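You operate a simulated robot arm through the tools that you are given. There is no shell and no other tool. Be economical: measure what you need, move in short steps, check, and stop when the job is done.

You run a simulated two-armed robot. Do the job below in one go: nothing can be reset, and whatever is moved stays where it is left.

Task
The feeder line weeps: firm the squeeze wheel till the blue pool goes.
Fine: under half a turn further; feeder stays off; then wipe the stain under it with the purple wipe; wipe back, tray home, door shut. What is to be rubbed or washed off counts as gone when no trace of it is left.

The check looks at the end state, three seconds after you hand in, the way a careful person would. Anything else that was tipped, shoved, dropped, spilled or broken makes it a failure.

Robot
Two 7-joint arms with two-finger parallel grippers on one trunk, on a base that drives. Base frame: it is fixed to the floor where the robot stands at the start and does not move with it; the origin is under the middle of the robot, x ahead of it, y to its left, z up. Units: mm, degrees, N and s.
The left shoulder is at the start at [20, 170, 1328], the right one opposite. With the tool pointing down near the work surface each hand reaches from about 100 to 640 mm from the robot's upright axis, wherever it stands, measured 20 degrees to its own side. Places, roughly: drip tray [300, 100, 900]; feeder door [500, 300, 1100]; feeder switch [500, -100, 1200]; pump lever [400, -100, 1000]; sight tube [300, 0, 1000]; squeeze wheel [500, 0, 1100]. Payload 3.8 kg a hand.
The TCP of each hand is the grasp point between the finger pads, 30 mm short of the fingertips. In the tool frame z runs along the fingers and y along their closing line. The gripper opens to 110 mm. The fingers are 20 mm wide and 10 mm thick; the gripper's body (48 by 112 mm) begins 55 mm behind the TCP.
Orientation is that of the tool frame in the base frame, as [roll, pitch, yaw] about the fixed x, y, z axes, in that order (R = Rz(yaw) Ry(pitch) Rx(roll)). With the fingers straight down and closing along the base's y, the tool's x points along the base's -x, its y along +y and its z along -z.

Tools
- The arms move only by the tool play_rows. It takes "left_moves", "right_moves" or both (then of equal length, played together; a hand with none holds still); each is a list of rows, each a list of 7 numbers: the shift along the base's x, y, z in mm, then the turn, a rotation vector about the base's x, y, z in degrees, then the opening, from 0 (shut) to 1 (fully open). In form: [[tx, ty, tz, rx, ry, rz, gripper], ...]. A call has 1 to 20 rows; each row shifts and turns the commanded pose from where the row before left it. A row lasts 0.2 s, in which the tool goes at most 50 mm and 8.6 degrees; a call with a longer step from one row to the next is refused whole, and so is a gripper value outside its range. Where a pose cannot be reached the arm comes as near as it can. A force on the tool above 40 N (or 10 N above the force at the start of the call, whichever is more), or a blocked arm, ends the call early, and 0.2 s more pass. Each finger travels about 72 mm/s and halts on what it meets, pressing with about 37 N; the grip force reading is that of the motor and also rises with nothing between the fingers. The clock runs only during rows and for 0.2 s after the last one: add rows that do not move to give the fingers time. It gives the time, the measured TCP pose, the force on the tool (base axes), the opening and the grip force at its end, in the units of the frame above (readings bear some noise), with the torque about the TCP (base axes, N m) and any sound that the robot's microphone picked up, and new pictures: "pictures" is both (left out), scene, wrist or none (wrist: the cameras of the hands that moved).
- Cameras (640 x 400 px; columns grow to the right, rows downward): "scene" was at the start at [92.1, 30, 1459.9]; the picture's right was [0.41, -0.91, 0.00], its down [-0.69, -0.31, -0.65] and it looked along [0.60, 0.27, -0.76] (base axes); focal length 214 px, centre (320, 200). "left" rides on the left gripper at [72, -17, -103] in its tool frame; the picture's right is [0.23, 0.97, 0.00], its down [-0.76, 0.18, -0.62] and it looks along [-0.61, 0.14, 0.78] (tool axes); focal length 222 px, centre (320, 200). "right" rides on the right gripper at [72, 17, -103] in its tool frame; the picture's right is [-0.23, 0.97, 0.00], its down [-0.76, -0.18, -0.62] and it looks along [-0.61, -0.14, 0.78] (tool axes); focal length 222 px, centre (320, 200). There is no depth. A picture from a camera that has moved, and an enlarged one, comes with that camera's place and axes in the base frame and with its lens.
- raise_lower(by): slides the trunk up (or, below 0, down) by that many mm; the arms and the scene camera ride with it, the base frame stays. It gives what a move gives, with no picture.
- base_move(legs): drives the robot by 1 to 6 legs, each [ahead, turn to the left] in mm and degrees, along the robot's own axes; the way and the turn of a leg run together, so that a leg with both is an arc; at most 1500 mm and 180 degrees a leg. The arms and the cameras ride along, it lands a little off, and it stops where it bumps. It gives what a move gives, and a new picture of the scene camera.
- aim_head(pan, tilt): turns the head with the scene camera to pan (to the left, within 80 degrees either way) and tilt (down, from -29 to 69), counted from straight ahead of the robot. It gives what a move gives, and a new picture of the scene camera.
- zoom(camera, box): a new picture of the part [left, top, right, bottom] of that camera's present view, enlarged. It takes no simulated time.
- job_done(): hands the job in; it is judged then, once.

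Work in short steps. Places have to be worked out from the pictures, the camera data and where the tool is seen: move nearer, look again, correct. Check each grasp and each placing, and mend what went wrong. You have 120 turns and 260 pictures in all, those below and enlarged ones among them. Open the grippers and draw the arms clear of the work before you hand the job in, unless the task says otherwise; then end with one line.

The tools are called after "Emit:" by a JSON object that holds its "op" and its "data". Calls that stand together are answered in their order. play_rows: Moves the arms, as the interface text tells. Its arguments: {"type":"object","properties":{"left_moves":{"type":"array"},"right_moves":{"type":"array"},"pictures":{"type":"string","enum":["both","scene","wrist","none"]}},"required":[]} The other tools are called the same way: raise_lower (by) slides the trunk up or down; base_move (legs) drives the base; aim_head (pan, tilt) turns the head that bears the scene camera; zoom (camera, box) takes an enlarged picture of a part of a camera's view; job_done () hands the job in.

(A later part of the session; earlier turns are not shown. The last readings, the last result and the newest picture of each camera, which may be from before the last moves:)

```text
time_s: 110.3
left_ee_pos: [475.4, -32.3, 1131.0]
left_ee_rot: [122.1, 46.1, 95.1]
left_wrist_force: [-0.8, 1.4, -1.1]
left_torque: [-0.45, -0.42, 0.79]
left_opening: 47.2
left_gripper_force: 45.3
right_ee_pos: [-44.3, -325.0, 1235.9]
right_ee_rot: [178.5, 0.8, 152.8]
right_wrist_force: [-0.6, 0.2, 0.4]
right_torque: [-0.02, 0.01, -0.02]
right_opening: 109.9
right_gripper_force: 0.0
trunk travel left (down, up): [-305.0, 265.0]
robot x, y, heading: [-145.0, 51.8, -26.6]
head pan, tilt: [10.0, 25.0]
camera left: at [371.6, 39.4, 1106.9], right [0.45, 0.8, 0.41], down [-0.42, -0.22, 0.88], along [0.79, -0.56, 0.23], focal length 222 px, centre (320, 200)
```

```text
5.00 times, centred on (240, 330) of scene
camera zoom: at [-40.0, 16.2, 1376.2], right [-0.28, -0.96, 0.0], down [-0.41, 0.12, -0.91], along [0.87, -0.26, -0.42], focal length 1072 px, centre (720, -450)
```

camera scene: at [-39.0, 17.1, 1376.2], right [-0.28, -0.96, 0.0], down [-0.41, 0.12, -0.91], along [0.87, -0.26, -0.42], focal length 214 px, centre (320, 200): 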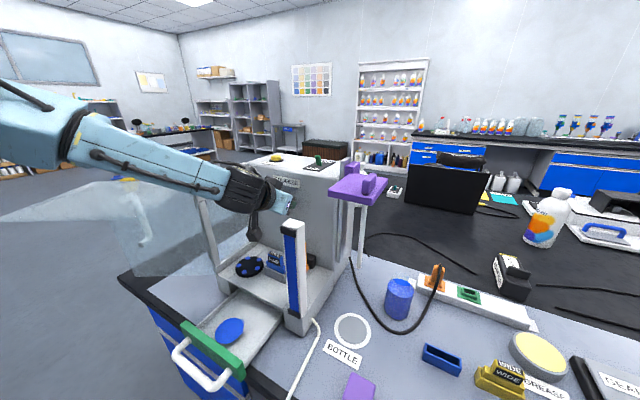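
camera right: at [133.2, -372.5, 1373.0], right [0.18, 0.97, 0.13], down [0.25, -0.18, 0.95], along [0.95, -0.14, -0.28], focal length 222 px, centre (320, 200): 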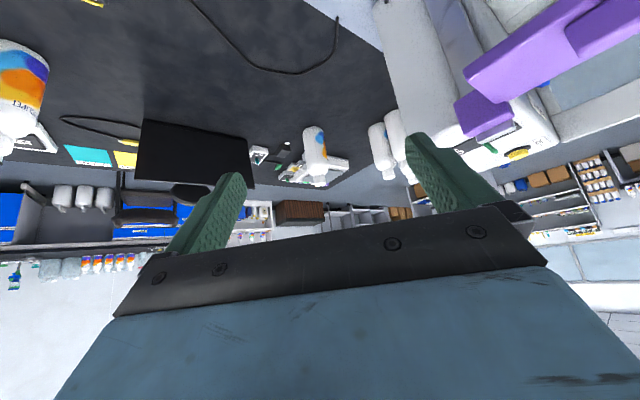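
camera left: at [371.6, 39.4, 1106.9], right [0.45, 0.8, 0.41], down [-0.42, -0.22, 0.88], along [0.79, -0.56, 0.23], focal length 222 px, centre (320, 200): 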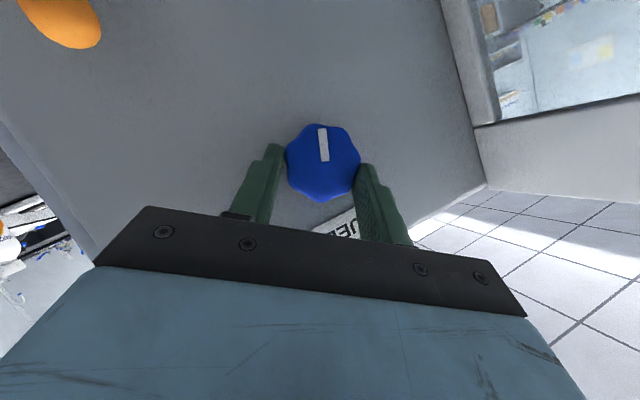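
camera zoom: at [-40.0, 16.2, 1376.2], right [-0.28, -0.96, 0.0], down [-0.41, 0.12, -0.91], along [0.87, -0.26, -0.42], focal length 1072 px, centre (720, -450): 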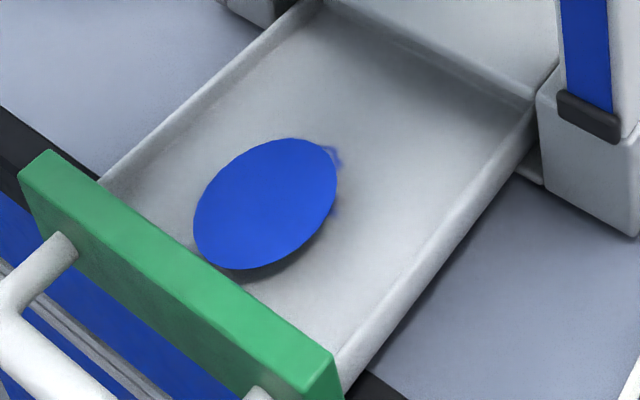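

48° done and the pool is still about the same. I continue another 24°.

Emit:
{"op": "play_rows", "data": {"left_moves": [[-0.8, -0.8, -1.4, 5.66, -5.66, 0, 0.35], [-0.7, -0.7, -1.6, 5.66, -5.66, 0, 0.35], [-0.5, -0.5, -1.8, 5.66, -5.66, 0, 0.35], [0, 0, 0, 0, 0, 0, 0.35]], "pictures": "wrist"}}

Emit:
{"op": "zoom", "data": {"camera": "scene", "box": [190, 290, 290, 370]}}

```text
time_s: 110.7
left_ee_pos: [475.7, -32.5, 1129.3]
left_ee_rot: [117.3, 42.9, 91.2]
left_wrist_force: [-4.8, -14.7, -1.5]
left_torque: [-0.3, -0.04, -0.15]
left_opening: 47.4
left_gripper_force: 45.0
right_ee_pos: [-42.9, -324.1, 1236.1]
right_ee_rot: [178.5, 1.0, 152.8]
right_wrist_force: [-0.1, -0.3, 0.3]
right_torque: [0.03, -0.01, 0.01]
right_opening: 110.1
right_gripper_force: 0.0
trunk travel left (down, up): [-305.0, 265.0]
robot x, y, heading: [-147.7, 57.5, -26.7]
head pan, tilt: [10.0, 25.0]
stopped in row 1 (left hand): the force on the tool passed its limit at 75 N (the readings are from after the stop); the commanded pose is now the measured one
camera left: at [373.2, 41.2, 1104.6], right [0.43, 0.76, 0.48], down [-0.47, -0.27, 0.84], along [0.77, -0.59, 0.24], focal length 222 px, centre (320, 200)
```

left: 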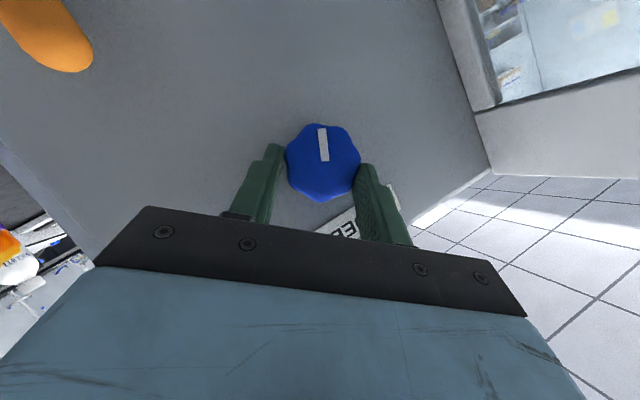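

```text
5.00 times, centred on (240, 330) of scene
camera zoom: at [-39.9, 17.3, 1376.3], right [-0.28, -0.96, 0.0], down [-0.41, 0.12, -0.91], along [0.87, -0.26, -0.42], focal length 1072 px, centre (720, -450)
```

zoom: 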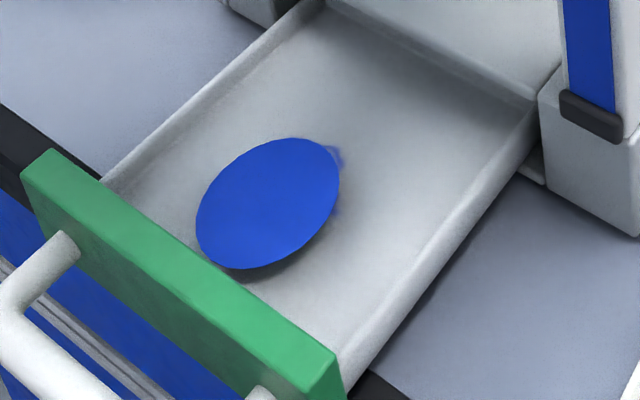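

Force stop, maybe misalignment strain. I release, back out 30 mm along the knob axis, and look at the pointer.

Emit:
{"op": "play_rows", "data": {"left_moves": [[0, 0, 0, 0, 0, 0, 0.6], [0, 0, 0, 0, 0, 0, 0.75], [-10, 10, 0, 0, 0, 0, 0.75], [-12, 12, 3, 0, 0, 0, 0.75], [0, 0, 0, 0, 0, 0, 0.75]], "pictures": "wrist"}}

Emit:
{"op": "zoom", "data": {"camera": "scene", "box": [190, 290, 290, 370]}}

Emit:
{"op": "zoom", "data": {"camera": "scene", "box": [190, 140, 350, 240]}}

```text
time_s: 111.9
left_ee_pos: [452.2, -10.3, 1133.5]
left_ee_rot: [117.4, 42.6, 91.4]
left_wrist_force: [-0.8, -0.1, -0.2]
left_torque: [0.03, -0.02, -0.02]
left_opening: 82.6
left_gripper_force: 0.0
right_ee_pos: [-44.6, -324.7, 1234.4]
right_ee_rot: [178.5, 0.8, 152.9]
right_wrist_force: [-0.2, 0.5, 0.4]
right_torque: [-0.03, 0.02, 0.01]
right_opening: 110.1
right_gripper_force: 0.0
trunk travel left (down, up): [-305.0, 265.0]
robot x, y, heading: [-149.6, 54.7, -26.5]
head pan, tilt: [10.0, 25.0]
camera left: at [349.9, 62.5, 1108.9], right [0.43, 0.76, 0.48], down [-0.47, -0.27, 0.84], along [0.77, -0.59, 0.24], focal length 222 px, centre (320, 200)
```

left: 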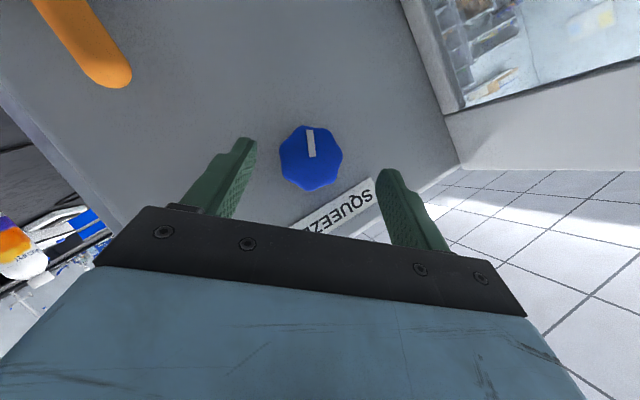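

```text
5.00 times, centred on (240, 330) of scene
camera zoom: at [-39.9, 15.6, 1376.2], right [-0.28, -0.96, 0.0], down [-0.41, 0.12, -0.91], along [0.87, -0.26, -0.42], focal length 1072 px, centre (720, -450)
```

zoom: 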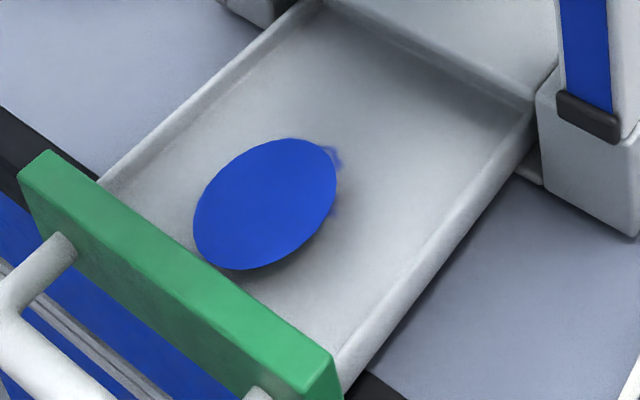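

```text
4.00 times, centred on (270, 190) of scene
camera zoom: at [-39.9, 15.6, 1376.2], right [-0.28, -0.96, 0.0], down [-0.41, 0.12, -0.91], along [0.87, -0.26, -0.42], focal length 858 px, centre (520, 240)
```

zoom: 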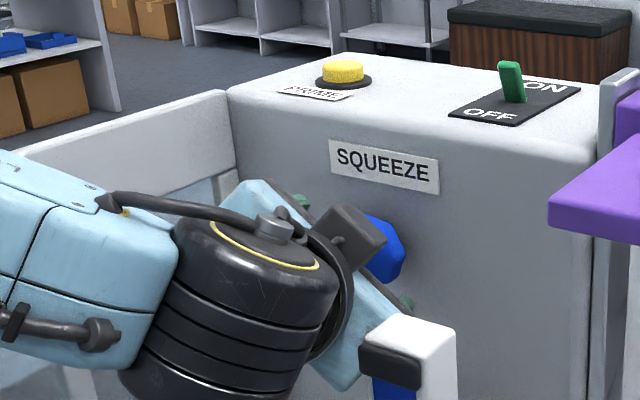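

The pointer moved ~50° (now left of down). On the last turn the gripper got near the sight tube, so I rewind the hand counter-clockwise 76° while backed out, for a second stroke.

Emit:
{"op": "play_rows", "data": {"left_moves": [[-8, 8, 0, 0, 0, 0, 0.75], [1.4, 1.4, 0, -5.97, 5.97, 0, 0.75], [1.4, 1.4, 0, -5.97, 5.97, 0, 0.75], [1.4, 1.4, 0, -5.97, 5.97, 0, 0.75], [1.4, 1.4, 0, -5.97, 5.97, 0, 0.75], [1.4, 1.4, 0, -5.97, 5.97, 0, 0.75], [1.4, 1.4, 0, -5.97, 5.97, 0, 0.75], [1.4, 1.4, 0, -5.97, 5.97, 0, 0.75], [1.4, 1.4, 0, -5.97, 5.97, 0, 0.75], [1.4, 1.4, -1.5, -5.97, 5.97, 0, 0.75], [0, 0, 0, 0, 0, 0, 0.75]]}}

Emit:
{"op": "zoom", "data": {"camera": "scene", "box": [190, 290, 290, 370]}}

```text
time_s: 114.3
left_ee_pos: [457.4, 9.2, 1131.9]
left_ee_rot: [-131.1, 41.1, -179.7]
left_wrist_force: [-0.7, 0.8, 0.0]
left_torque: [-0.03, 0.0, 0.02]
left_opening: 82.5
left_gripper_force: 0.1
right_ee_pos: [-44.1, -324.6, 1235.9]
right_ee_rot: [178.4, 0.9, 152.8]
right_wrist_force: [0.1, 0.0, -0.5]
right_torque: [0.0, -0.02, 0.03]
right_opening: 110.3
right_gripper_force: 0.0
trunk travel left (down, up): [-305.0, 265.0]
robot x, y, heading: [-146.9, 54.8, -26.2]
head pan, tilt: [10.0, 25.0]
camera scene: at [-40.0, 15.8, 1376.3], right [-0.28, -0.96, 0.0], down [-0.41, 0.12, -0.91], along [0.87, -0.26, -0.42], focal length 214 px, centre (320, 200)
camera left: at [348.7, 75.3, 1145.8], right [0.31, 0.64, -0.7], down [0.39, 0.59, 0.71], along [0.87, -0.49, -0.07], focal length 222 px, centre (320, 200)
```

scene: 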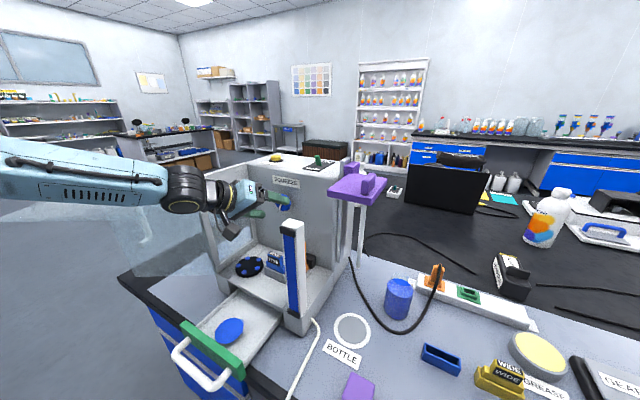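
left: 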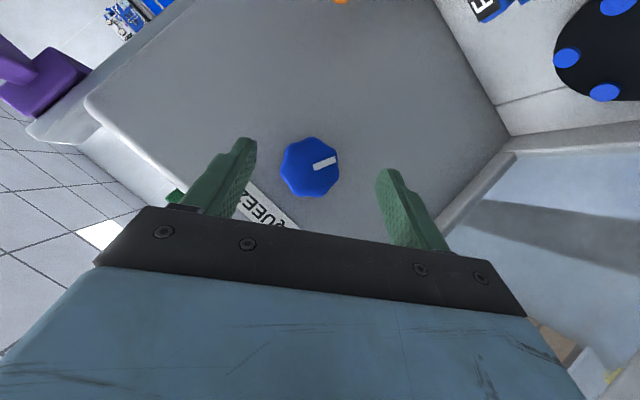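

```text
5.00 times, centred on (240, 330) of scene
camera zoom: at [-40.0, 15.8, 1376.3], right [-0.28, -0.96, 0.0], down [-0.41, 0.12, -0.91], along [0.87, -0.26, -0.42], focal length 1072 px, centre (720, -450)
```

zoom: 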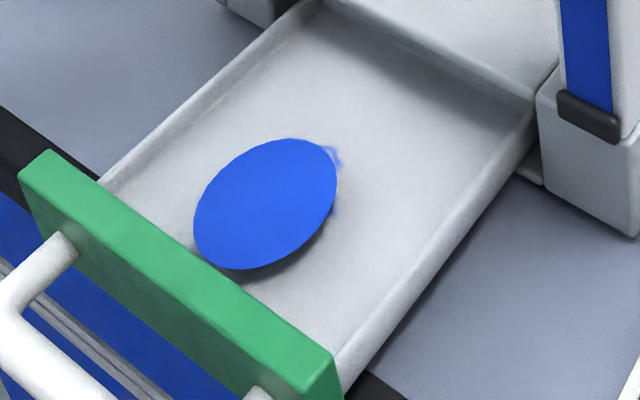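

The pool is unchanged. I advance 41 mm along the knob axis and close again.

Emit:
{"op": "play_rows", "data": {"left_moves": [[10, -10, 0, 0, 0, 0, 0.75], [10, -10, 0, 0, 0, 0, 0.75], [9, -9, 0, 0, 0, 0, 0.75], [0, 0, 0, 0, 0, 0, 0.5], [0, 0, 0, 0, 0, 0, 0.35], [0, 0, 0, 0, 0, 0, 0.35], [0, 0, 0, 0, 0, 0, 0.35]], "pictures": "wrist"}}

```text
time_s: 115.9
left_ee_pos: [487.5, -20.5, 1130.6]
left_ee_rot: [-131.3, 40.9, -179.7]
left_wrist_force: [1.1, -1.1, -0.7]
left_torque: [0.08, 0.05, 0.11]
left_opening: 47.0
left_gripper_force: 45.1
right_ee_pos: [-44.1, -324.2, 1235.9]
right_ee_rot: [178.5, 0.8, 152.7]
right_wrist_force: [-0.1, 0.2, 0.2]
right_torque: [0.02, -0.01, -0.03]
right_opening: 109.9
right_gripper_force: 0.0
trunk travel left (down, up): [-305.0, 265.0]
robot x, y, heading: [-146.3, 53.6, -26.5]
head pan, tilt: [10.0, 25.0]
camera left: at [378.2, 46.7, 1145.2], right [0.31, 0.64, -0.7], down [0.39, 0.59, 0.71], along [0.87, -0.49, -0.07], focal length 222 px, centre (320, 200)
```

left: 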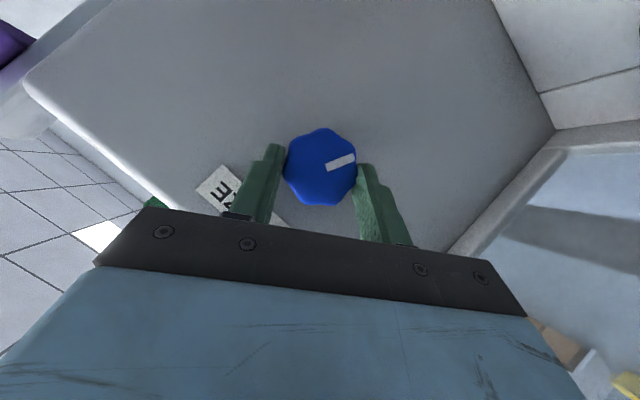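

Good centred grip. Turning another 24° clockwise.

Emit:
{"op": "play_rows", "data": {"left_moves": [[-1.16, -1.16, 1, 5.66, -5.66, 0, 0.35], [-1.24, -1.24, 0.75, 5.66, -5.66, 0, 0.35], [-1.3, -1.3, 0.5, 5.66, -5.66, 0, 0.35], [0, 0, 0, 0, 0, 0, 0.35]], "pictures": "wrist"}}

Emit:
{"op": "zoom", "data": {"camera": "scene", "box": [190, 290, 290, 370]}}

```text
time_s: 116.9
left_ee_pos: [483.7, -24.2, 1133.5]
left_ee_rot: [-161.2, 54.8, 157.7]
left_wrist_force: [-0.1, 2.6, -3.7]
left_torque: [0.04, -0.02, 0.23]
left_opening: 47.0
left_gripper_force: 44.8
right_ee_pos: [-43.0, -324.9, 1234.9]
right_ee_rot: [178.5, 0.8, 152.7]
right_wrist_force: [-0.7, -0.4, -0.6]
right_torque: [0.01, 0.01, -0.02]
right_opening: 109.9
right_gripper_force: 0.1
trunk travel left (down, up): [-305.0, 265.0]
robot x, y, heading: [-150.5, 56.2, -26.8]
head pan, tilt: [10.0, 25.0]
camera left: at [372.5, 40.9, 1133.4], right [0.47, 0.81, -0.37], down [0.14, 0.34, 0.93], along [0.87, -0.49, 0.04], focal length 222 px, centre (320, 200)
```

left: 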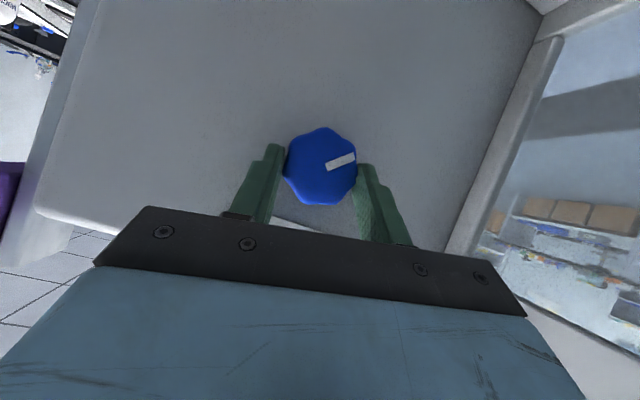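

```text
5.00 times, centred on (240, 330) of scene
camera zoom: at [-39.6, 16.3, 1376.2], right [-0.28, -0.96, 0.0], down [-0.41, 0.12, -0.91], along [0.87, -0.26, -0.42], focal length 1072 px, centre (720, -450)
```

zoom: 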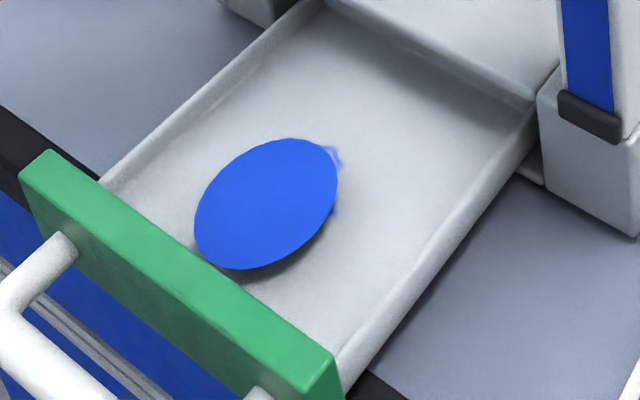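

~77° in total, pool unchanged. Another 24°.

Emit:
{"op": "play_rows", "data": {"left_moves": [[-1.34, -1.34, 0.2, 5.66, -5.66, 0, 0.35], [-1.34, -1.34, 0, 5.66, -5.66, 0, 0.35], [-1.33, -1.33, -0.3, 5.66, -5.66, 0, 0.35], [0, 0, 0, 0, 0, 0, 0.35]], "pictures": "wrist"}}

Emit:
{"op": "zoom", "data": {"camera": "scene", "box": [190, 290, 290, 370]}}

```text
time_s: 117.9
left_ee_pos: [480.1, -26.9, 1132.2]
left_ee_rot: [155.6, 56.5, 121.5]
left_wrist_force: [-1.4, 2.1, -13.7]
left_torque: [0.06, 0.15, 1.01]
left_opening: 47.0
left_gripper_force: 45.0
right_ee_pos: [-42.7, -326.5, 1234.5]
right_ee_rot: [178.6, 0.7, 152.9]
right_wrist_force: [0.8, -0.7, -0.6]
right_torque: [-0.01, 0.01, 0.01]
right_opening: 109.8
right_gripper_force: 0.1
trunk travel left (down, up): [-305.0, 265.0]
robot x, y, heading: [-147.8, 54.7, -26.6]
head pan, tilt: [10.0, 25.0]
camera left: at [370.8, 39.2, 1119.5], right [0.52, 0.85, 0.03], down [-0.14, 0.05, 0.99], along [0.84, -0.52, 0.15], focal length 222 px, centre (320, 200)
```

left: 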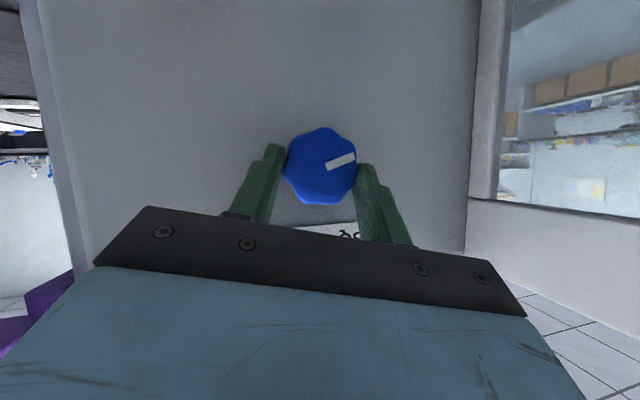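

```text
5.00 times, centred on (240, 330) of scene
camera zoom: at [-38.9, 16.0, 1376.1], right [-0.28, -0.96, 0.0], down [-0.41, 0.12, -0.91], along [0.87, -0.26, -0.42], focal length 1072 px, centre (720, -450)
```

zoom: 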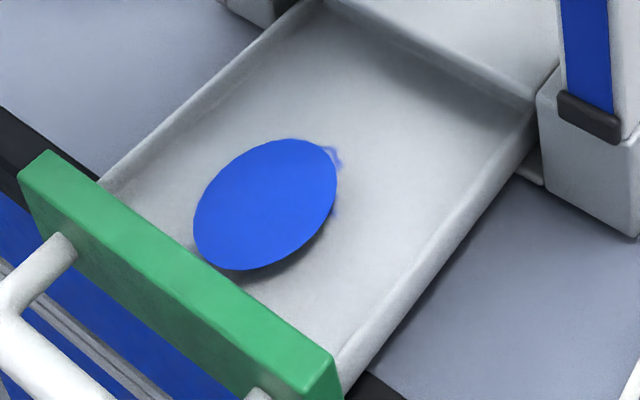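

~100°. Easing the hand 1 mm lower, I turn 16° more.

Emit:
{"op": "play_rows", "data": {"left_moves": [[-1.2, -1.2, -1.3, 5.66, -5.66, 0, 0.35], [-1.15, -1.15, -1.3, 5.66, -5.66, 0, 0.35], [0, 0, 0, 0, 0, 0, 0.35], [0, 0, 0, 0, 0, 0, 0.35], [0, 0, 0, 0, 0, 0, 0.35], [0, 0, 0, 0, 0, 0, 0.35]], "pictures": "wrist"}}

Emit:
{"op": "zoom", "data": {"camera": "scene", "box": [190, 290, 290, 370]}}

```text
time_s: 119.3
left_ee_pos: [478.2, -28.7, 1130.0]
left_ee_rot: [131.1, 50.2, 101.4]
left_wrist_force: [-2.8, 3.6, -14.8]
left_torque: [0.12, 0.28, 0.13]
left_opening: 47.2
left_gripper_force: 45.1
right_ee_pos: [-43.1, -324.6, 1235.3]
right_ee_rot: [178.5, 0.7, 152.7]
right_wrist_force: [-0.7, 0.4, 0.3]
right_torque: [0.02, 0.0, 0.01]
right_opening: 110.2
right_gripper_force: 0.0
trunk travel left (down, up): [-305.0, 265.0]
robot x, y, heading: [-148.6, 52.1, -26.6]
head pan, tilt: [10.0, 25.0]
camera left: at [372.0, 40.4, 1109.7], right [0.49, 0.82, 0.3], down [-0.33, -0.14, 0.93], along [0.81, -0.55, 0.21], focal length 222 px, centre (320, 200)
```

left: 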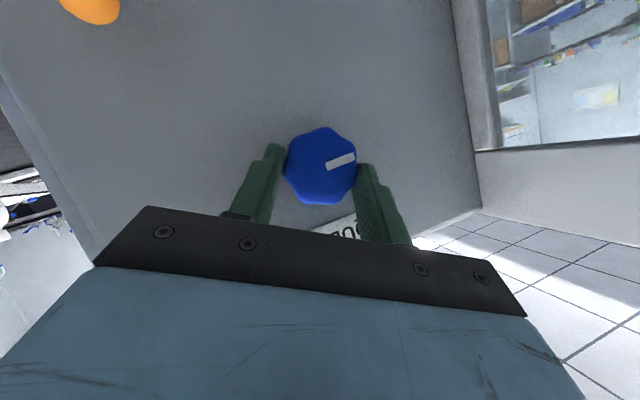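

```text
5.00 times, centred on (240, 330) of scene
camera zoom: at [-38.6, 16.3, 1376.1], right [-0.28, -0.96, 0.0], down [-0.41, 0.12, -0.91], along [0.87, -0.26, -0.42], focal length 1072 px, centre (720, -450)
```

zoom: 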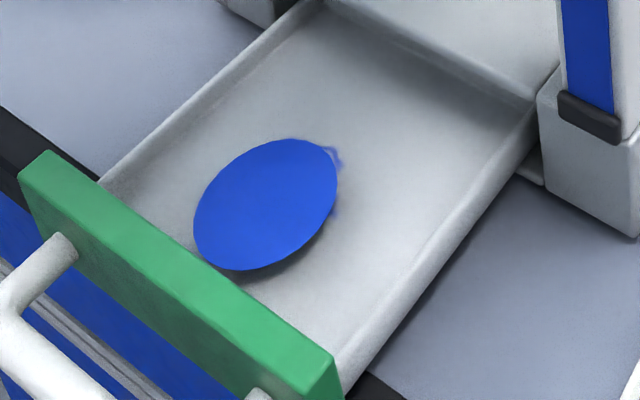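

~116° with no change yet. I'll do 8° more here, then re-grip for the remainder below 170°.

Emit:
{"op": "play_rows", "data": {"left_moves": [[-1.0, -1.0, -1.5, 5.66, -5.66, 0, 0.35], [0, 0, 0, 0, 0, 0, 0.35], [0, 0, 0, 0, 0, 0, 0.6], [0, 0, 0, 0, 0, 0, 0.75], [-12, 12, 0, 0, 0, 0, 0.75], [-12, 12, 2, 0, 0, 0, 0.75], [-6, 6, 0, 0, 0, 0, 0.75], [0, 0, 0, 0, 0, 0, 0.75]], "pictures": "wrist"}}

Emit:
{"op": "zoom", "data": {"camera": "scene", "box": [190, 290, 290, 370]}}

Emit:
{"op": "zoom", "data": {"camera": "scene", "box": [190, 200, 350, 300]}}

```text
time_s: 121.1
left_ee_pos: [445.4, -0.4, 1131.9]
left_ee_rot: [121.3, 45.3, 94.2]
left_wrist_force: [-0.3, 0.3, 0.1]
left_torque: [0.02, -0.03, -0.01]
left_opening: 82.7
left_gripper_force: 0.0
right_ee_pos: [-44.3, -325.2, 1235.2]
right_ee_rot: [178.5, 0.7, 152.8]
right_wrist_force: [-0.2, 0.0, 0.0]
right_torque: [-0.02, 0.0, 0.0]
right_opening: 109.8
right_gripper_force: 0.0
trunk travel left (down, up): [-305.0, 265.0]
robot x, y, heading: [-147.5, 54.1, -26.2]
head pan, tilt: [10.0, 25.0]
camera left: at [342.2, 71.3, 1106.8], right [0.45, 0.79, 0.42], down [-0.42, -0.23, 0.88], along [0.79, -0.57, 0.23], focal length 222 px, centre (320, 200)
```

left: 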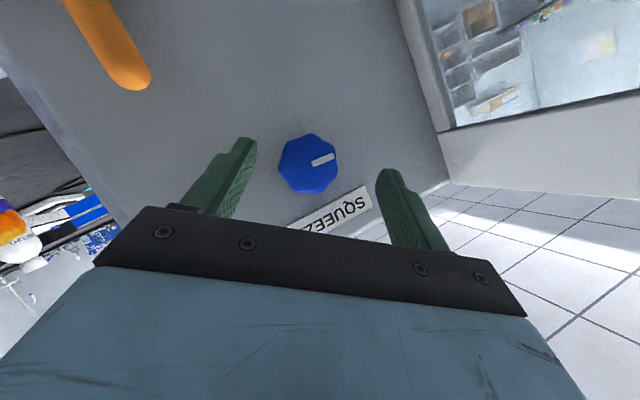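

```text
5.00 times, centred on (240, 330) of scene
camera zoom: at [-39.9, 15.9, 1376.2], right [-0.28, -0.96, 0.0], down [-0.41, 0.12, -0.91], along [0.87, -0.26, -0.42], focal length 1072 px, centre (720, -450)
```

zoom: 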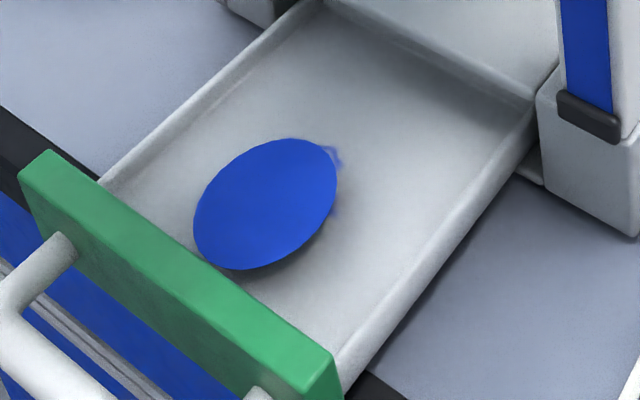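

```text
4.00 times, centred on (270, 250) of scene
camera zoom: at [-39.9, 15.9, 1376.2], right [-0.28, -0.96, 0.0], down [-0.41, 0.12, -0.91], along [0.87, -0.26, -0.42], focal length 858 px, centre (520, 0)
```

zoom: 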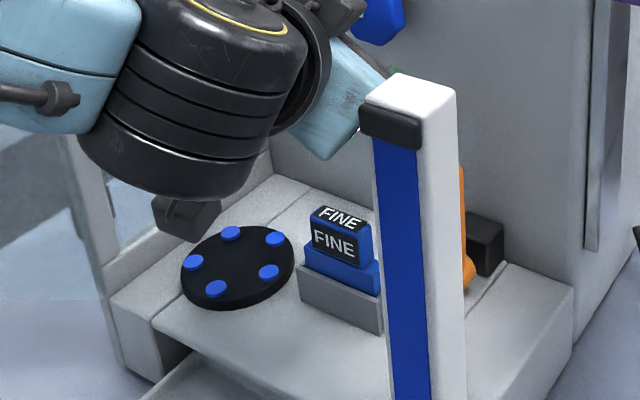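

The pointer is now at ~9 o'clock (≈125° turned). I rewind the hand for another stroke.

Emit:
{"op": "play_rows", "data": {"left_moves": [[1.24, 1.24, 0, -5.66, 5.66, 0, 0.75], [1.24, 1.24, 0, -5.66, 5.66, 0, 0.75], [1.24, 1.24, 0, -5.66, 5.66, 0, 0.75], [1.24, 1.24, 0, -5.66, 5.66, 0, 0.75], [1.24, 1.24, 0, -5.66, 5.66, 0, 0.75], [1.24, 1.24, 0, -5.66, 5.66, 0, 0.75], [1.24, 1.24, 0, -5.66, 5.66, 0, 0.75], [1.24, 1.24, 0, -5.66, 5.66, 0, 0.75], [1.24, 1.24, -1, -5.66, 5.66, 0, 0.75], [10, -10, 0, 0, 0, 0, 0.75], [10, -10, 0, 0, 0, 0, 0.75], [9, -9, 0, 0, 0, 0, 0.75], [0, 0, 0, 0, 0, 0, 0.5], [0, 0, 0, 0, 0, 0, 0.35], [0, 0, 0, 0, 0, 0, 0.35], [0, 0, 0, 0, 0, 0, 0.35]], "pictures": "wrist"}}

```text
time_s: 124.5
left_ee_pos: [485.5, -18.2, 1130.5]
left_ee_rot: [-131.1, 41.0, -179.9]
left_wrist_force: [-0.2, -1.4, 2.1]
left_torque: [-0.1, -0.03, -0.14]
left_opening: 46.8
left_gripper_force: 44.9
right_ee_pos: [-44.8, -325.6, 1235.3]
right_ee_rot: [178.4, 0.8, 152.8]
right_wrist_force: [0.8, -0.7, -0.2]
right_torque: [-0.01, 0.03, 0.01]
right_opening: 109.9
right_gripper_force: 0.1
trunk travel left (down, up): [-305.0, 265.0]
robot x, y, heading: [-145.6, 50.5, -26.5]
head pan, tilt: [10.0, 25.0]
camera left: at [376.2, 47.7, 1144.3], right [0.31, 0.64, -0.7], down [0.39, 0.59, 0.71], along [0.87, -0.49, -0.07], focal length 222 px, centre (320, 200)
```

left: 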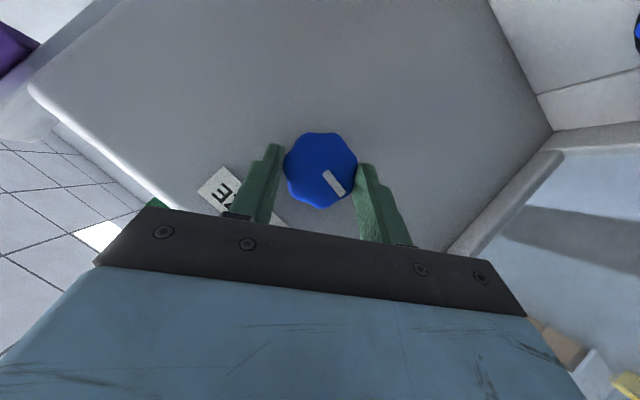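

Gripped. I turn 16° (to ≈140°) and check the pool.

Emit:
{"op": "play_rows", "data": {"left_moves": [[-1.16, -1.16, 1, 5.66, -5.66, 0, 0.35], [-1.24, -1.24, 0.75, 5.66, -5.66, 0, 0.35], [0, 0, 0, 0, 0, 0, 0.35], [0, 0, 0, 0, 0, 0, 0.35], [0, 0, 0, 0, 0, 0, 0.35]], "pictures": "none"}}

Emit:
{"op": "zoom", "data": {"camera": "scene", "box": [190, 290, 290, 370]}}

```text
time_s: 125.7
left_ee_pos: [483.0, -20.9, 1131.5]
left_ee_rot: [-149.3, 51.1, 167.0]
left_wrist_force: [-0.4, -1.4, 1.1]
left_torque: [0.02, 0.0, 0.3]
left_opening: 46.8
left_gripper_force: 45.2
right_ee_pos: [-44.2, -325.4, 1235.2]
right_ee_rot: [178.6, 0.8, 152.9]
right_wrist_force: [0.1, 0.0, 0.8]
right_torque: [0.03, 0.0, 0.01]
right_opening: 110.0
right_gripper_force: 0.1
trunk travel left (down, up): [-305.0, 265.0]
robot x, y, heading: [-142.3, 52.5, -26.6]
head pan, tilt: [10.0, 25.0]
```

```text
5.00 times, centred on (240, 330) of scene
camera zoom: at [-40.0, 15.7, 1376.3], right [-0.28, -0.96, 0.0], down [-0.41, 0.12, -0.91], along [0.87, -0.26, -0.42], focal length 1072 px, centre (720, -450)
```

zoom: 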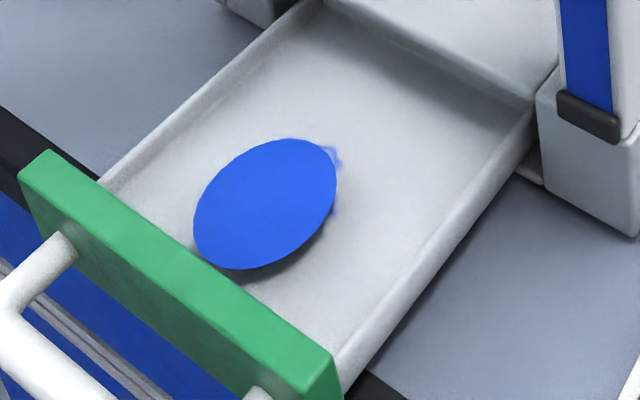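

≈141°, unchanged. Another 16°.

Emit:
{"op": "play_rows", "data": {"left_moves": [[-1.3, -1.3, 0.5, 5.66, -5.66, 0, 0.35], [-1.34, -1.34, 0.2, 5.66, -5.66, 0, 0.35], [0, 0, 0, 0, 0, 0, 0.35], [0, 0, 0, 0, 0, 0, 0.35], [0, 0, 0, 0, 0, 0, 0.35]], "pictures": "wrist"}}

Emit:
{"op": "zoom", "data": {"camera": "scene", "box": [190, 290, 290, 370]}}

```text
time_s: 126.9
left_ee_pos: [480.1, -23.5, 1132.1]
left_ee_rot: [-174.8, 57.2, 146.3]
left_wrist_force: [-0.9, 0.5, -5.1]
left_torque: [0.09, 0.08, 0.36]
left_opening: 47.2
left_gripper_force: 45.0
right_ee_pos: [-43.6, -325.3, 1235.8]
right_ee_rot: [178.5, 0.8, 152.8]
right_wrist_force: [1.0, 0.3, 0.3]
right_torque: [0.01, -0.01, 0.01]
right_opening: 110.0
right_gripper_force: 0.1
trunk travel left (down, up): [-305.0, 265.0]
robot x, y, heading: [-144.2, 56.2, -26.6]
head pan, tilt: [10.0, 25.0]
camera left: at [369.8, 41.2, 1127.9], right [0.5, 0.83, -0.24], down [0.05, 0.25, 0.97], along [0.87, -0.49, 0.08], focal length 222 px, centre (320, 200)
```

left: 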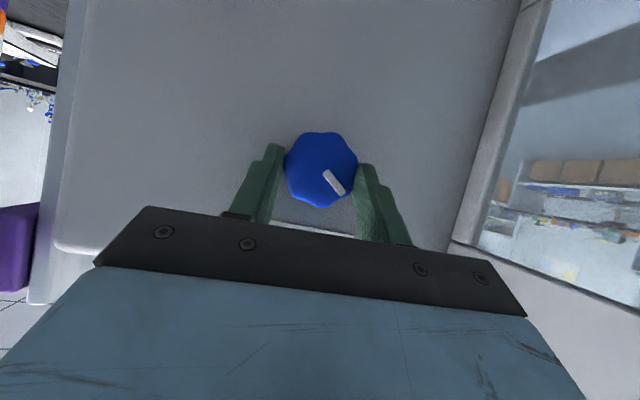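

```text
5.00 times, centred on (240, 330) of scene
camera zoom: at [-39.5, 15.8, 1376.2], right [-0.28, -0.96, 0.0], down [-0.41, 0.12, -0.91], along [0.87, -0.26, -0.42], focal length 1072 px, centre (720, -450)
```

zoom: 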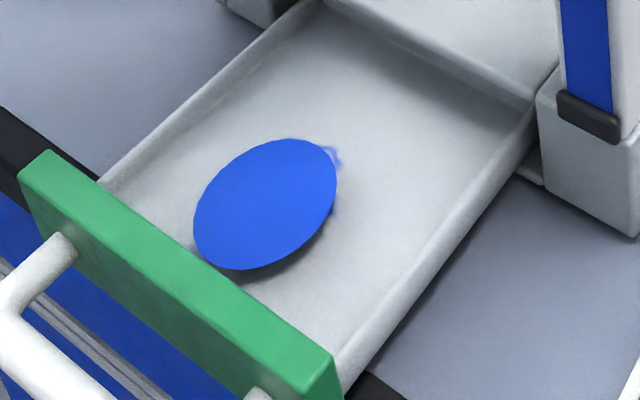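

≈156° by hand roll readings, still unchanged. I go 12° further (to ≈168°) and wait a little to see.

Emit:
{"op": "play_rows", "data": {"left_moves": [[-1.0, -1.0, -0.5, 4.24, -4.24, 0, 0.35], [-1.0, -1.0, -0.3, 4.24, -4.24, 0, 0.35], [0, 0, 0, 0, 0, 0, 0.35], [0, 0, 0, 0, 0, 0, 0.35], [0, 0, 0, 0, 0, 0, 0.35], [0, 0, 0, 0, 0, 0, 0.35], [0, 0, 0, 0, 0, 0, 0.35], [0, 0, 0, 0, 0, 0, 0.35], [0, 0, 0, 0, 0, 0, 0.35]], "pictures": "none"}}

Emit:
{"op": "zoom", "data": {"camera": "scene", "box": [190, 290, 290, 370]}}

```text
time_s: 128.9
left_ee_pos: [478.6, -25.8, 1132.2]
left_ee_rot: [163.1, 57.4, 127.5]
left_wrist_force: [-4.2, 1.4, -14.0]
left_torque: [0.11, 0.25, 0.13]
left_opening: 47.0
left_gripper_force: 44.6
right_ee_pos: [-43.4, -324.9, 1235.1]
right_ee_rot: [178.6, 0.8, 152.8]
right_wrist_force: [0.1, 0.5, 0.1]
right_torque: [0.01, 0.02, 0.02]
right_opening: 110.2
right_gripper_force: 0.0
trunk travel left (down, up): [-305.0, 265.0]
robot x, y, heading: [-151.1, 53.8, -26.4]
head pan, tilt: [10.0, 25.0]
```

```text
5.00 times, centred on (240, 330) of scene
camera zoom: at [-39.2, 15.9, 1376.1], right [-0.28, -0.96, 0.0], down [-0.41, 0.12, -0.91], along [0.87, -0.26, -0.42], focal length 1072 px, centre (720, -450)
```

zoom: 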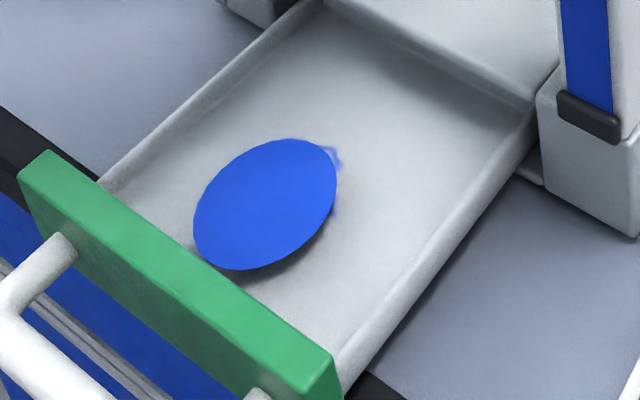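

No response up to ≈168° clockwise, so the firming sense must be counter-clockwise. I turn back counter-clockwise, watching the pool for any change.

Emit:
{"op": "play_rows", "data": {"left_moves": [[1.35, 1.35, -1, -5.66, 5.66, 0, 0.35], [1.35, 1.35, -0.3, -5.66, 5.66, 0, 0.35], [1.33, 1.33, -0.4, -5.66, 5.66, 0, 0.35], [1.28, 1.28, -0.6, -5.66, 5.66, 0, 0.35], [1.2, 1.2, -0.9, -5.66, 5.66, 0, 0.35], [1.11, 1.11, -1.1, -5.66, 5.66, 0, 0.35], [0.99, 0.99, -1.3, -5.66, 5.66, 0, 0.35], [0, 0, 0, 0, 0, 0, 0.35]], "pictures": "wrist"}}

Emit:
{"op": "zoom", "data": {"camera": "scene", "box": [190, 290, 290, 370]}}

```text
time_s: 130.7
left_ee_pos: [486.7, -17.5, 1130.8]
left_ee_rot: [-121.0, 32.2, -173.5]
left_wrist_force: [-2.4, 5.7, 12.8]
left_torque: [-0.02, 0.11, 0.53]
left_opening: 47.0
left_gripper_force: 44.7
right_ee_pos: [-45.8, -324.0, 1235.9]
right_ee_rot: [178.5, 0.9, 152.8]
right_wrist_force: [-0.9, -0.6, 0.7]
right_torque: [-0.01, -0.03, -0.01]
right_opening: 110.2
right_gripper_force: 0.0
trunk travel left (down, up): [-305.0, 265.0]
robot x, y, heading: [-146.9, 53.7, -26.6]
head pan, tilt: [10.0, 25.0]
camera left: at [380.6, 52.1, 1149.1], right [0.19, 0.53, -0.83], down [0.48, 0.68, 0.55], along [0.85, -0.51, -0.12], focal length 222 px, centre (320, 200)
```

left: 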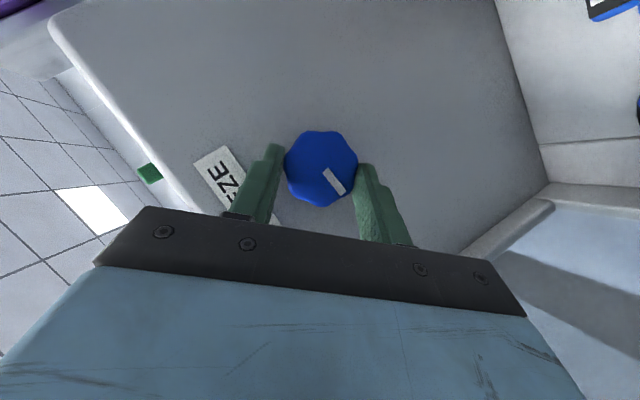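

```text
5.00 times, centred on (240, 330) of scene
camera zoom: at [-41.5, 17.0, 1376.5], right [-0.28, -0.96, 0.0], down [-0.4, 0.12, -0.91], along [0.87, -0.26, -0.42], focal length 1072 px, centre (720, -450)
```

zoom: 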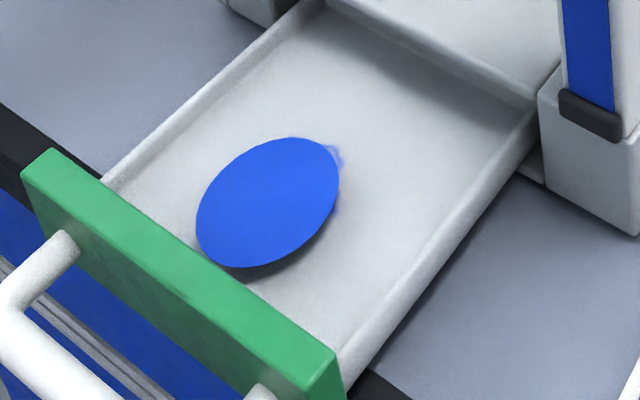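

Now I re-grip for the next counter-clockwise stroke (open, back out, rewind hand clockwise 80°, re-enter, close).

Emit:
{"op": "play_rows", "data": {"left_moves": [[0, 0, 0, 0, 0, 0, 0.6], [0, 0, 0, 0, 0, 0, 0.75], [-11, 11, 0, 0, 0, 0, 0.75], [-11, 11, 0, 0, 0, 0, 0.75], [-1.25, -1.25, 0, 5.69, -5.69, 0, 0.75], [-1.25, -1.25, 0, 5.69, -5.69, 0, 0.75], [-1.25, -1.25, 0, 5.69, -5.69, 0, 0.75], [-1.25, -1.25, 0, 5.69, -5.69, 0, 0.75], [-1.25, -1.25, 0, 5.69, -5.69, 0, 0.75], [-1.25, -1.25, 0, 5.69, -5.69, 0, 0.75], [-1.25, -1.25, 0, 5.69, -5.69, 0, 0.75], [-1.25, -1.25, 0, 5.69, -5.69, 0, 0.75], [-1.25, -1.25, 0, 5.69, -5.69, 0, 0.75], [-1.25, -1.25, 0, 5.69, -5.69, 0, 0.75], [11, -11, 0, 0, 0, 0, 0.75], [11, -11, 0, 0, 0, 0, 0.75], [0, 0, 0, 0, 0, 0, 0.5], [0, 0, 0, 0, 0, 0, 0.35], [0, 0, 0, 0, 0, 0, 0.35], [0, 0, 0, 0, 0, 0, 0.35]], "pictures": "wrist"}}

```text
time_s: 134.9
left_ee_pos: [476.7, -28.1, 1129.3]
left_ee_rot: [125.2, 47.9, 97.1]
left_wrist_force: [4.8, 2.1, 6.4]
left_torque: [-0.09, -0.23, 0.53]
left_opening: 46.9
left_gripper_force: 44.8
right_ee_pos: [-43.3, -324.0, 1234.9]
right_ee_rot: [178.5, 0.8, 152.8]
right_wrist_force: [-0.4, 0.5, -0.1]
right_torque: [-0.02, -0.02, 0.01]
right_opening: 109.9
right_gripper_force: 0.1
trunk travel left (down, up): [-305.0, 265.0]
robot x, y, heading: [-147.0, 51.8, -26.5]
head pan, tilt: [10.0, 25.0]
camera left: at [372.2, 41.8, 1105.3], right [0.46, 0.81, 0.37], down [-0.39, -0.19, 0.9], along [0.8, -0.56, 0.22], focal length 222 px, centre (320, 200)
```

left: 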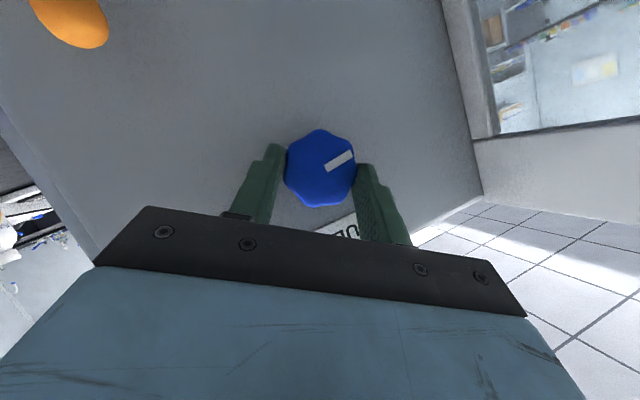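

Gripped. I turn counter-clockwise 80°.

Emit:
{"op": "play_rows", "data": {"left_moves": [[1.18, 1.18, 0.9, -5.66, 5.66, 0, 0.35], [1.26, 1.26, 0.7, -5.66, 5.66, 0, 0.35], [1.32, 1.32, 0.4, -5.66, 5.66, 0, 0.35], [1.35, 1.35, 0.2, -5.66, 5.66, 0, 0.35], [1.35, 1.35, -0.1, -5.66, 5.66, 0, 0.35], [1.33, 1.33, -0.3, -5.66, 5.66, 0, 0.35], [1.28, 1.28, -0.5, -5.66, 5.66, 0, 0.35], [1.2, 1.2, -0.7, -5.66, 5.66, 0, 0.35], [1.11, 1.11, -0.8, -5.66, 5.66, 0, 0.35], [0.99, 0.99, -0.9, -5.66, 5.66, 0, 0.35], [0, 0, 0, 0, 0, 0, 0.35]], "pictures": "wrist"}}

Emit:
{"op": "zoom", "data": {"camera": "scene", "box": [190, 290, 290, 370]}}

```text
time_s: 137.3
left_ee_pos: [487.1, -17.4, 1131.2]
left_ee_rot: [-121.2, 32.7, -173.7]
left_wrist_force: [9.4, 0.2, 25.6]
left_torque: [-0.83, -0.68, -0.07]
left_opening: 47.0
left_gripper_force: 44.4
right_ee_pos: [-45.2, -324.0, 1235.9]
right_ee_rot: [178.5, 0.9, 152.8]
right_wrist_force: [0.3, 0.0, -0.3]
right_torque: [-0.02, 0.0, 0.0]
right_opening: 110.0
right_gripper_force: 0.1
trunk travel left (down, up): [-305.0, 265.0]
robot x, y, heading: [-147.4, 52.9, -26.5]
head pan, tilt: [10.0, 25.0]
camera left: at [381.2, 51.6, 1148.3], right [0.2, 0.53, -0.82], down [0.48, 0.68, 0.55], along [0.85, -0.51, -0.11], focal length 222 px, centre (320, 200)
```

left: 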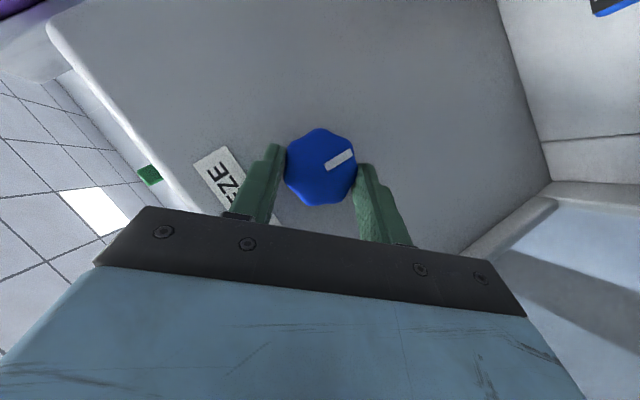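

```text
5.00 times, centred on (240, 330) of scene
camera zoom: at [-41.1, 16.2, 1376.4], right [-0.28, -0.96, 0.0], down [-0.4, 0.12, -0.91], along [0.87, -0.26, -0.42], focal length 1072 px, centre (720, -450)
```

zoom: 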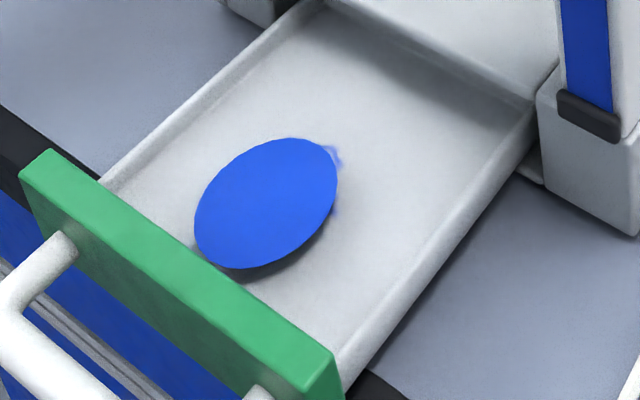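

Knob ≈33° clockwise of its start. Another re-grip cycle.

Emit:
{"op": "play_rows", "data": {"left_moves": [[0, 0, 0, 0, 0, 0, 0.6], [0, 0, 0, 0, 0, 0, 0.75], [-11, 11, 0, 0, 0, 0, 0.75], [-11, 11, 0, 0, 0, 0, 0.75], [-1.25, -1.25, 0, 5.69, -5.69, 0, 0.75], [-1.25, -1.25, 0, 5.69, -5.69, 0, 0.75], [-1.25, -1.25, 0, 5.69, -5.69, 0, 0.75], [-1.25, -1.25, 0, 5.69, -5.69, 0, 0.75], [-1.25, -1.25, 0, 5.69, -5.69, 0, 0.75], [-1.25, -1.25, 0, 5.69, -5.69, 0, 0.75], [-1.25, -1.25, 0, 5.69, -5.69, 0, 0.75], [-1.25, -1.25, 0, 5.69, -5.69, 0, 0.75], [-1.25, -1.25, 0, 5.69, -5.69, 0, 0.75], [-1.25, -1.25, 0, 5.69, -5.69, 0, 0.75], [11, -11, 0, 0, 0, 0, 0.75], [11, -11, 0, 0, 0, 0, 0.75], [0, 0, 0, 0, 0, 0, 0.5], [0, 0, 0, 0, 0, 0, 0.35], [0, 0, 0, 0, 0, 0, 0.35], [0, 0, 0, 0, 0, 0, 0.35]], "pictures": "none"}}

Emit:
{"op": "play_rows", "data": {"left_moves": [[1.18, 1.18, 0.9, -5.66, 5.66, 0, 0.35], [1.26, 1.26, 0.7, -5.66, 5.66, 0, 0.35], [1.32, 1.32, 0.4, -5.66, 5.66, 0, 0.35], [1.35, 1.35, 0.2, -5.66, 5.66, 0, 0.35], [1.35, 1.35, 0, -5.66, 5.66, 0, 0.35], [1.33, 1.33, 0, -5.66, 5.66, 0, 0.35], [1.28, 1.28, -0.2, -5.66, 5.66, 0, 0.35], [0, 0, 0, 0, 0, 0, 0.35], [0, 0, 0, 0, 0, 0, 0.35]], "pictures": "wrist"}}

Emit:
{"op": "zoom", "data": {"camera": "scene", "box": [190, 290, 290, 370]}}

```text
time_s: 141.5
left_ee_pos: [475.9, -27.7, 1127.1]
left_ee_rot: [124.6, 47.6, 96.9]
left_wrist_force: [8.5, 3.6, 10.1]
left_torque: [-0.1, -0.35, 0.75]
left_opening: 47.2
left_gripper_force: 44.7
right_ee_pos: [-43.2, -323.6, 1236.3]
right_ee_rot: [178.4, 0.9, 152.8]
right_wrist_force: [0.0, -0.9, -0.1]
right_torque: [0.03, -0.03, 0.01]
right_opening: 110.1
right_gripper_force: 0.1
trunk travel left (down, up): [-305.0, 265.0]
robot x, y, heading: [-146.4, 54.7, -26.3]
head pan, tilt: [10.0, 25.0]
```

```text
time_s: 143.5
left_ee_pos: [483.6, -21.7, 1131.1]
left_ee_rot: [-144.8, 49.8, 170.4]
left_wrist_force: [1.4, 0.2, 21.0]
left_torque: [-0.38, -0.36, 0.19]
left_opening: 47.1
left_gripper_force: 45.1
right_ee_pos: [-46.5, -325.4, 1235.7]
right_ee_rot: [178.4, 0.9, 152.9]
right_wrist_force: [0.0, -0.6, 0.2]
right_torque: [-0.02, 0.02, 0.01]
right_opening: 110.1
right_gripper_force: 0.0
trunk travel left (down, up): [-305.0, 265.0]
robot x, y, heading: [-145.9, 54.0, -26.5]
head pan, tilt: [10.0, 25.0]
camera left: at [372.6, 44.6, 1136.4], right [0.41, 0.74, -0.54], down [0.26, 0.47, 0.84], along [0.87, -0.49, 0.0], focal length 222 px, centre (320, 200)
```

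left: 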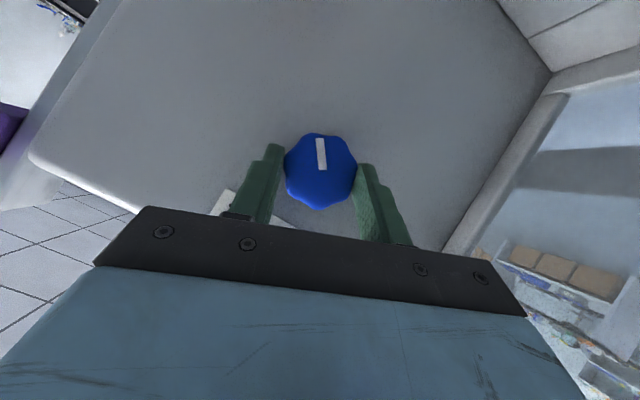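

```text
5.00 times, centred on (240, 330) of scene
camera zoom: at [-41.8, 16.3, 1376.5], right [-0.28, -0.96, 0.0], down [-0.4, 0.12, -0.91], along [0.87, -0.26, -0.42], focal length 1072 px, centre (720, -450)
```

zoom: 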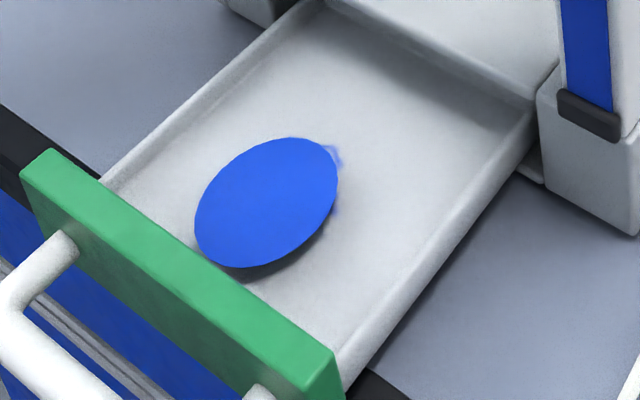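

Knob ≈22° counter-clockwise beyond its start; nothing yet. I continue ~24° more, easing the hand up slightly.

Emit:
{"op": "play_rows", "data": {"left_moves": [[1.25, 1.25, 0.8, -5.66, 5.66, 0, 0.35], [1.15, 1.15, 0.3, -5.66, 5.66, 0, 0.35], [1.05, 1.05, 0, -5.66, 5.66, 0, 0.35], [0, 0, 0, 0, 0, 0, 0.35], [0, 0, 0, 0, 0, 0, 0.35], [0, 0, 0, 0, 0, 0, 0.35]], "pictures": "none"}}

Emit:
{"op": "zoom", "data": {"camera": "scene", "box": [190, 290, 290, 370]}}

```text
time_s: 144.9
left_ee_pos: [487.0, -17.3, 1129.2]
left_ee_rot: [-122.0, 32.8, -174.2]
left_wrist_force: [-5.5, -2.7, 10.4]
left_torque: [-0.28, -0.08, -0.35]
left_opening: 47.3
left_gripper_force: 45.2
right_ee_pos: [-45.6, -325.6, 1235.6]
right_ee_rot: [178.4, 0.9, 152.9]
right_wrist_force: [0.1, 0.1, -0.3]
right_torque: [0.01, 0.0, 0.0]
right_opening: 110.2
right_gripper_force: 0.0
trunk travel left (down, up): [-305.0, 265.0]
robot x, y, heading: [-151.0, 56.7, -26.4]
head pan, tilt: [10.0, 25.0]
```

```text
5.00 times, centred on (240, 330) of scene
camera zoom: at [-41.9, 15.6, 1376.4], right [-0.28, -0.96, 0.0], down [-0.4, 0.12, -0.91], along [0.87, -0.26, -0.42], focal length 1072 px, centre (720, -450)
```

zoom: 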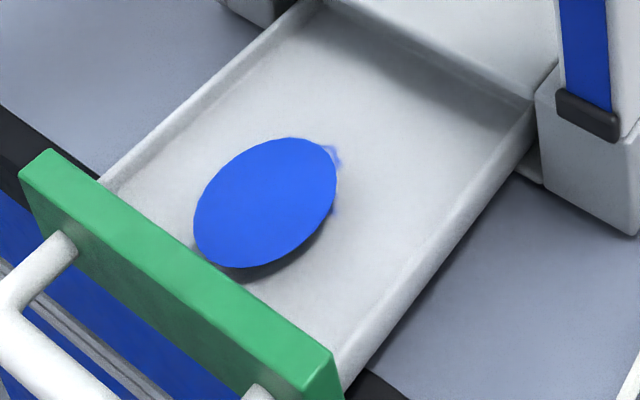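

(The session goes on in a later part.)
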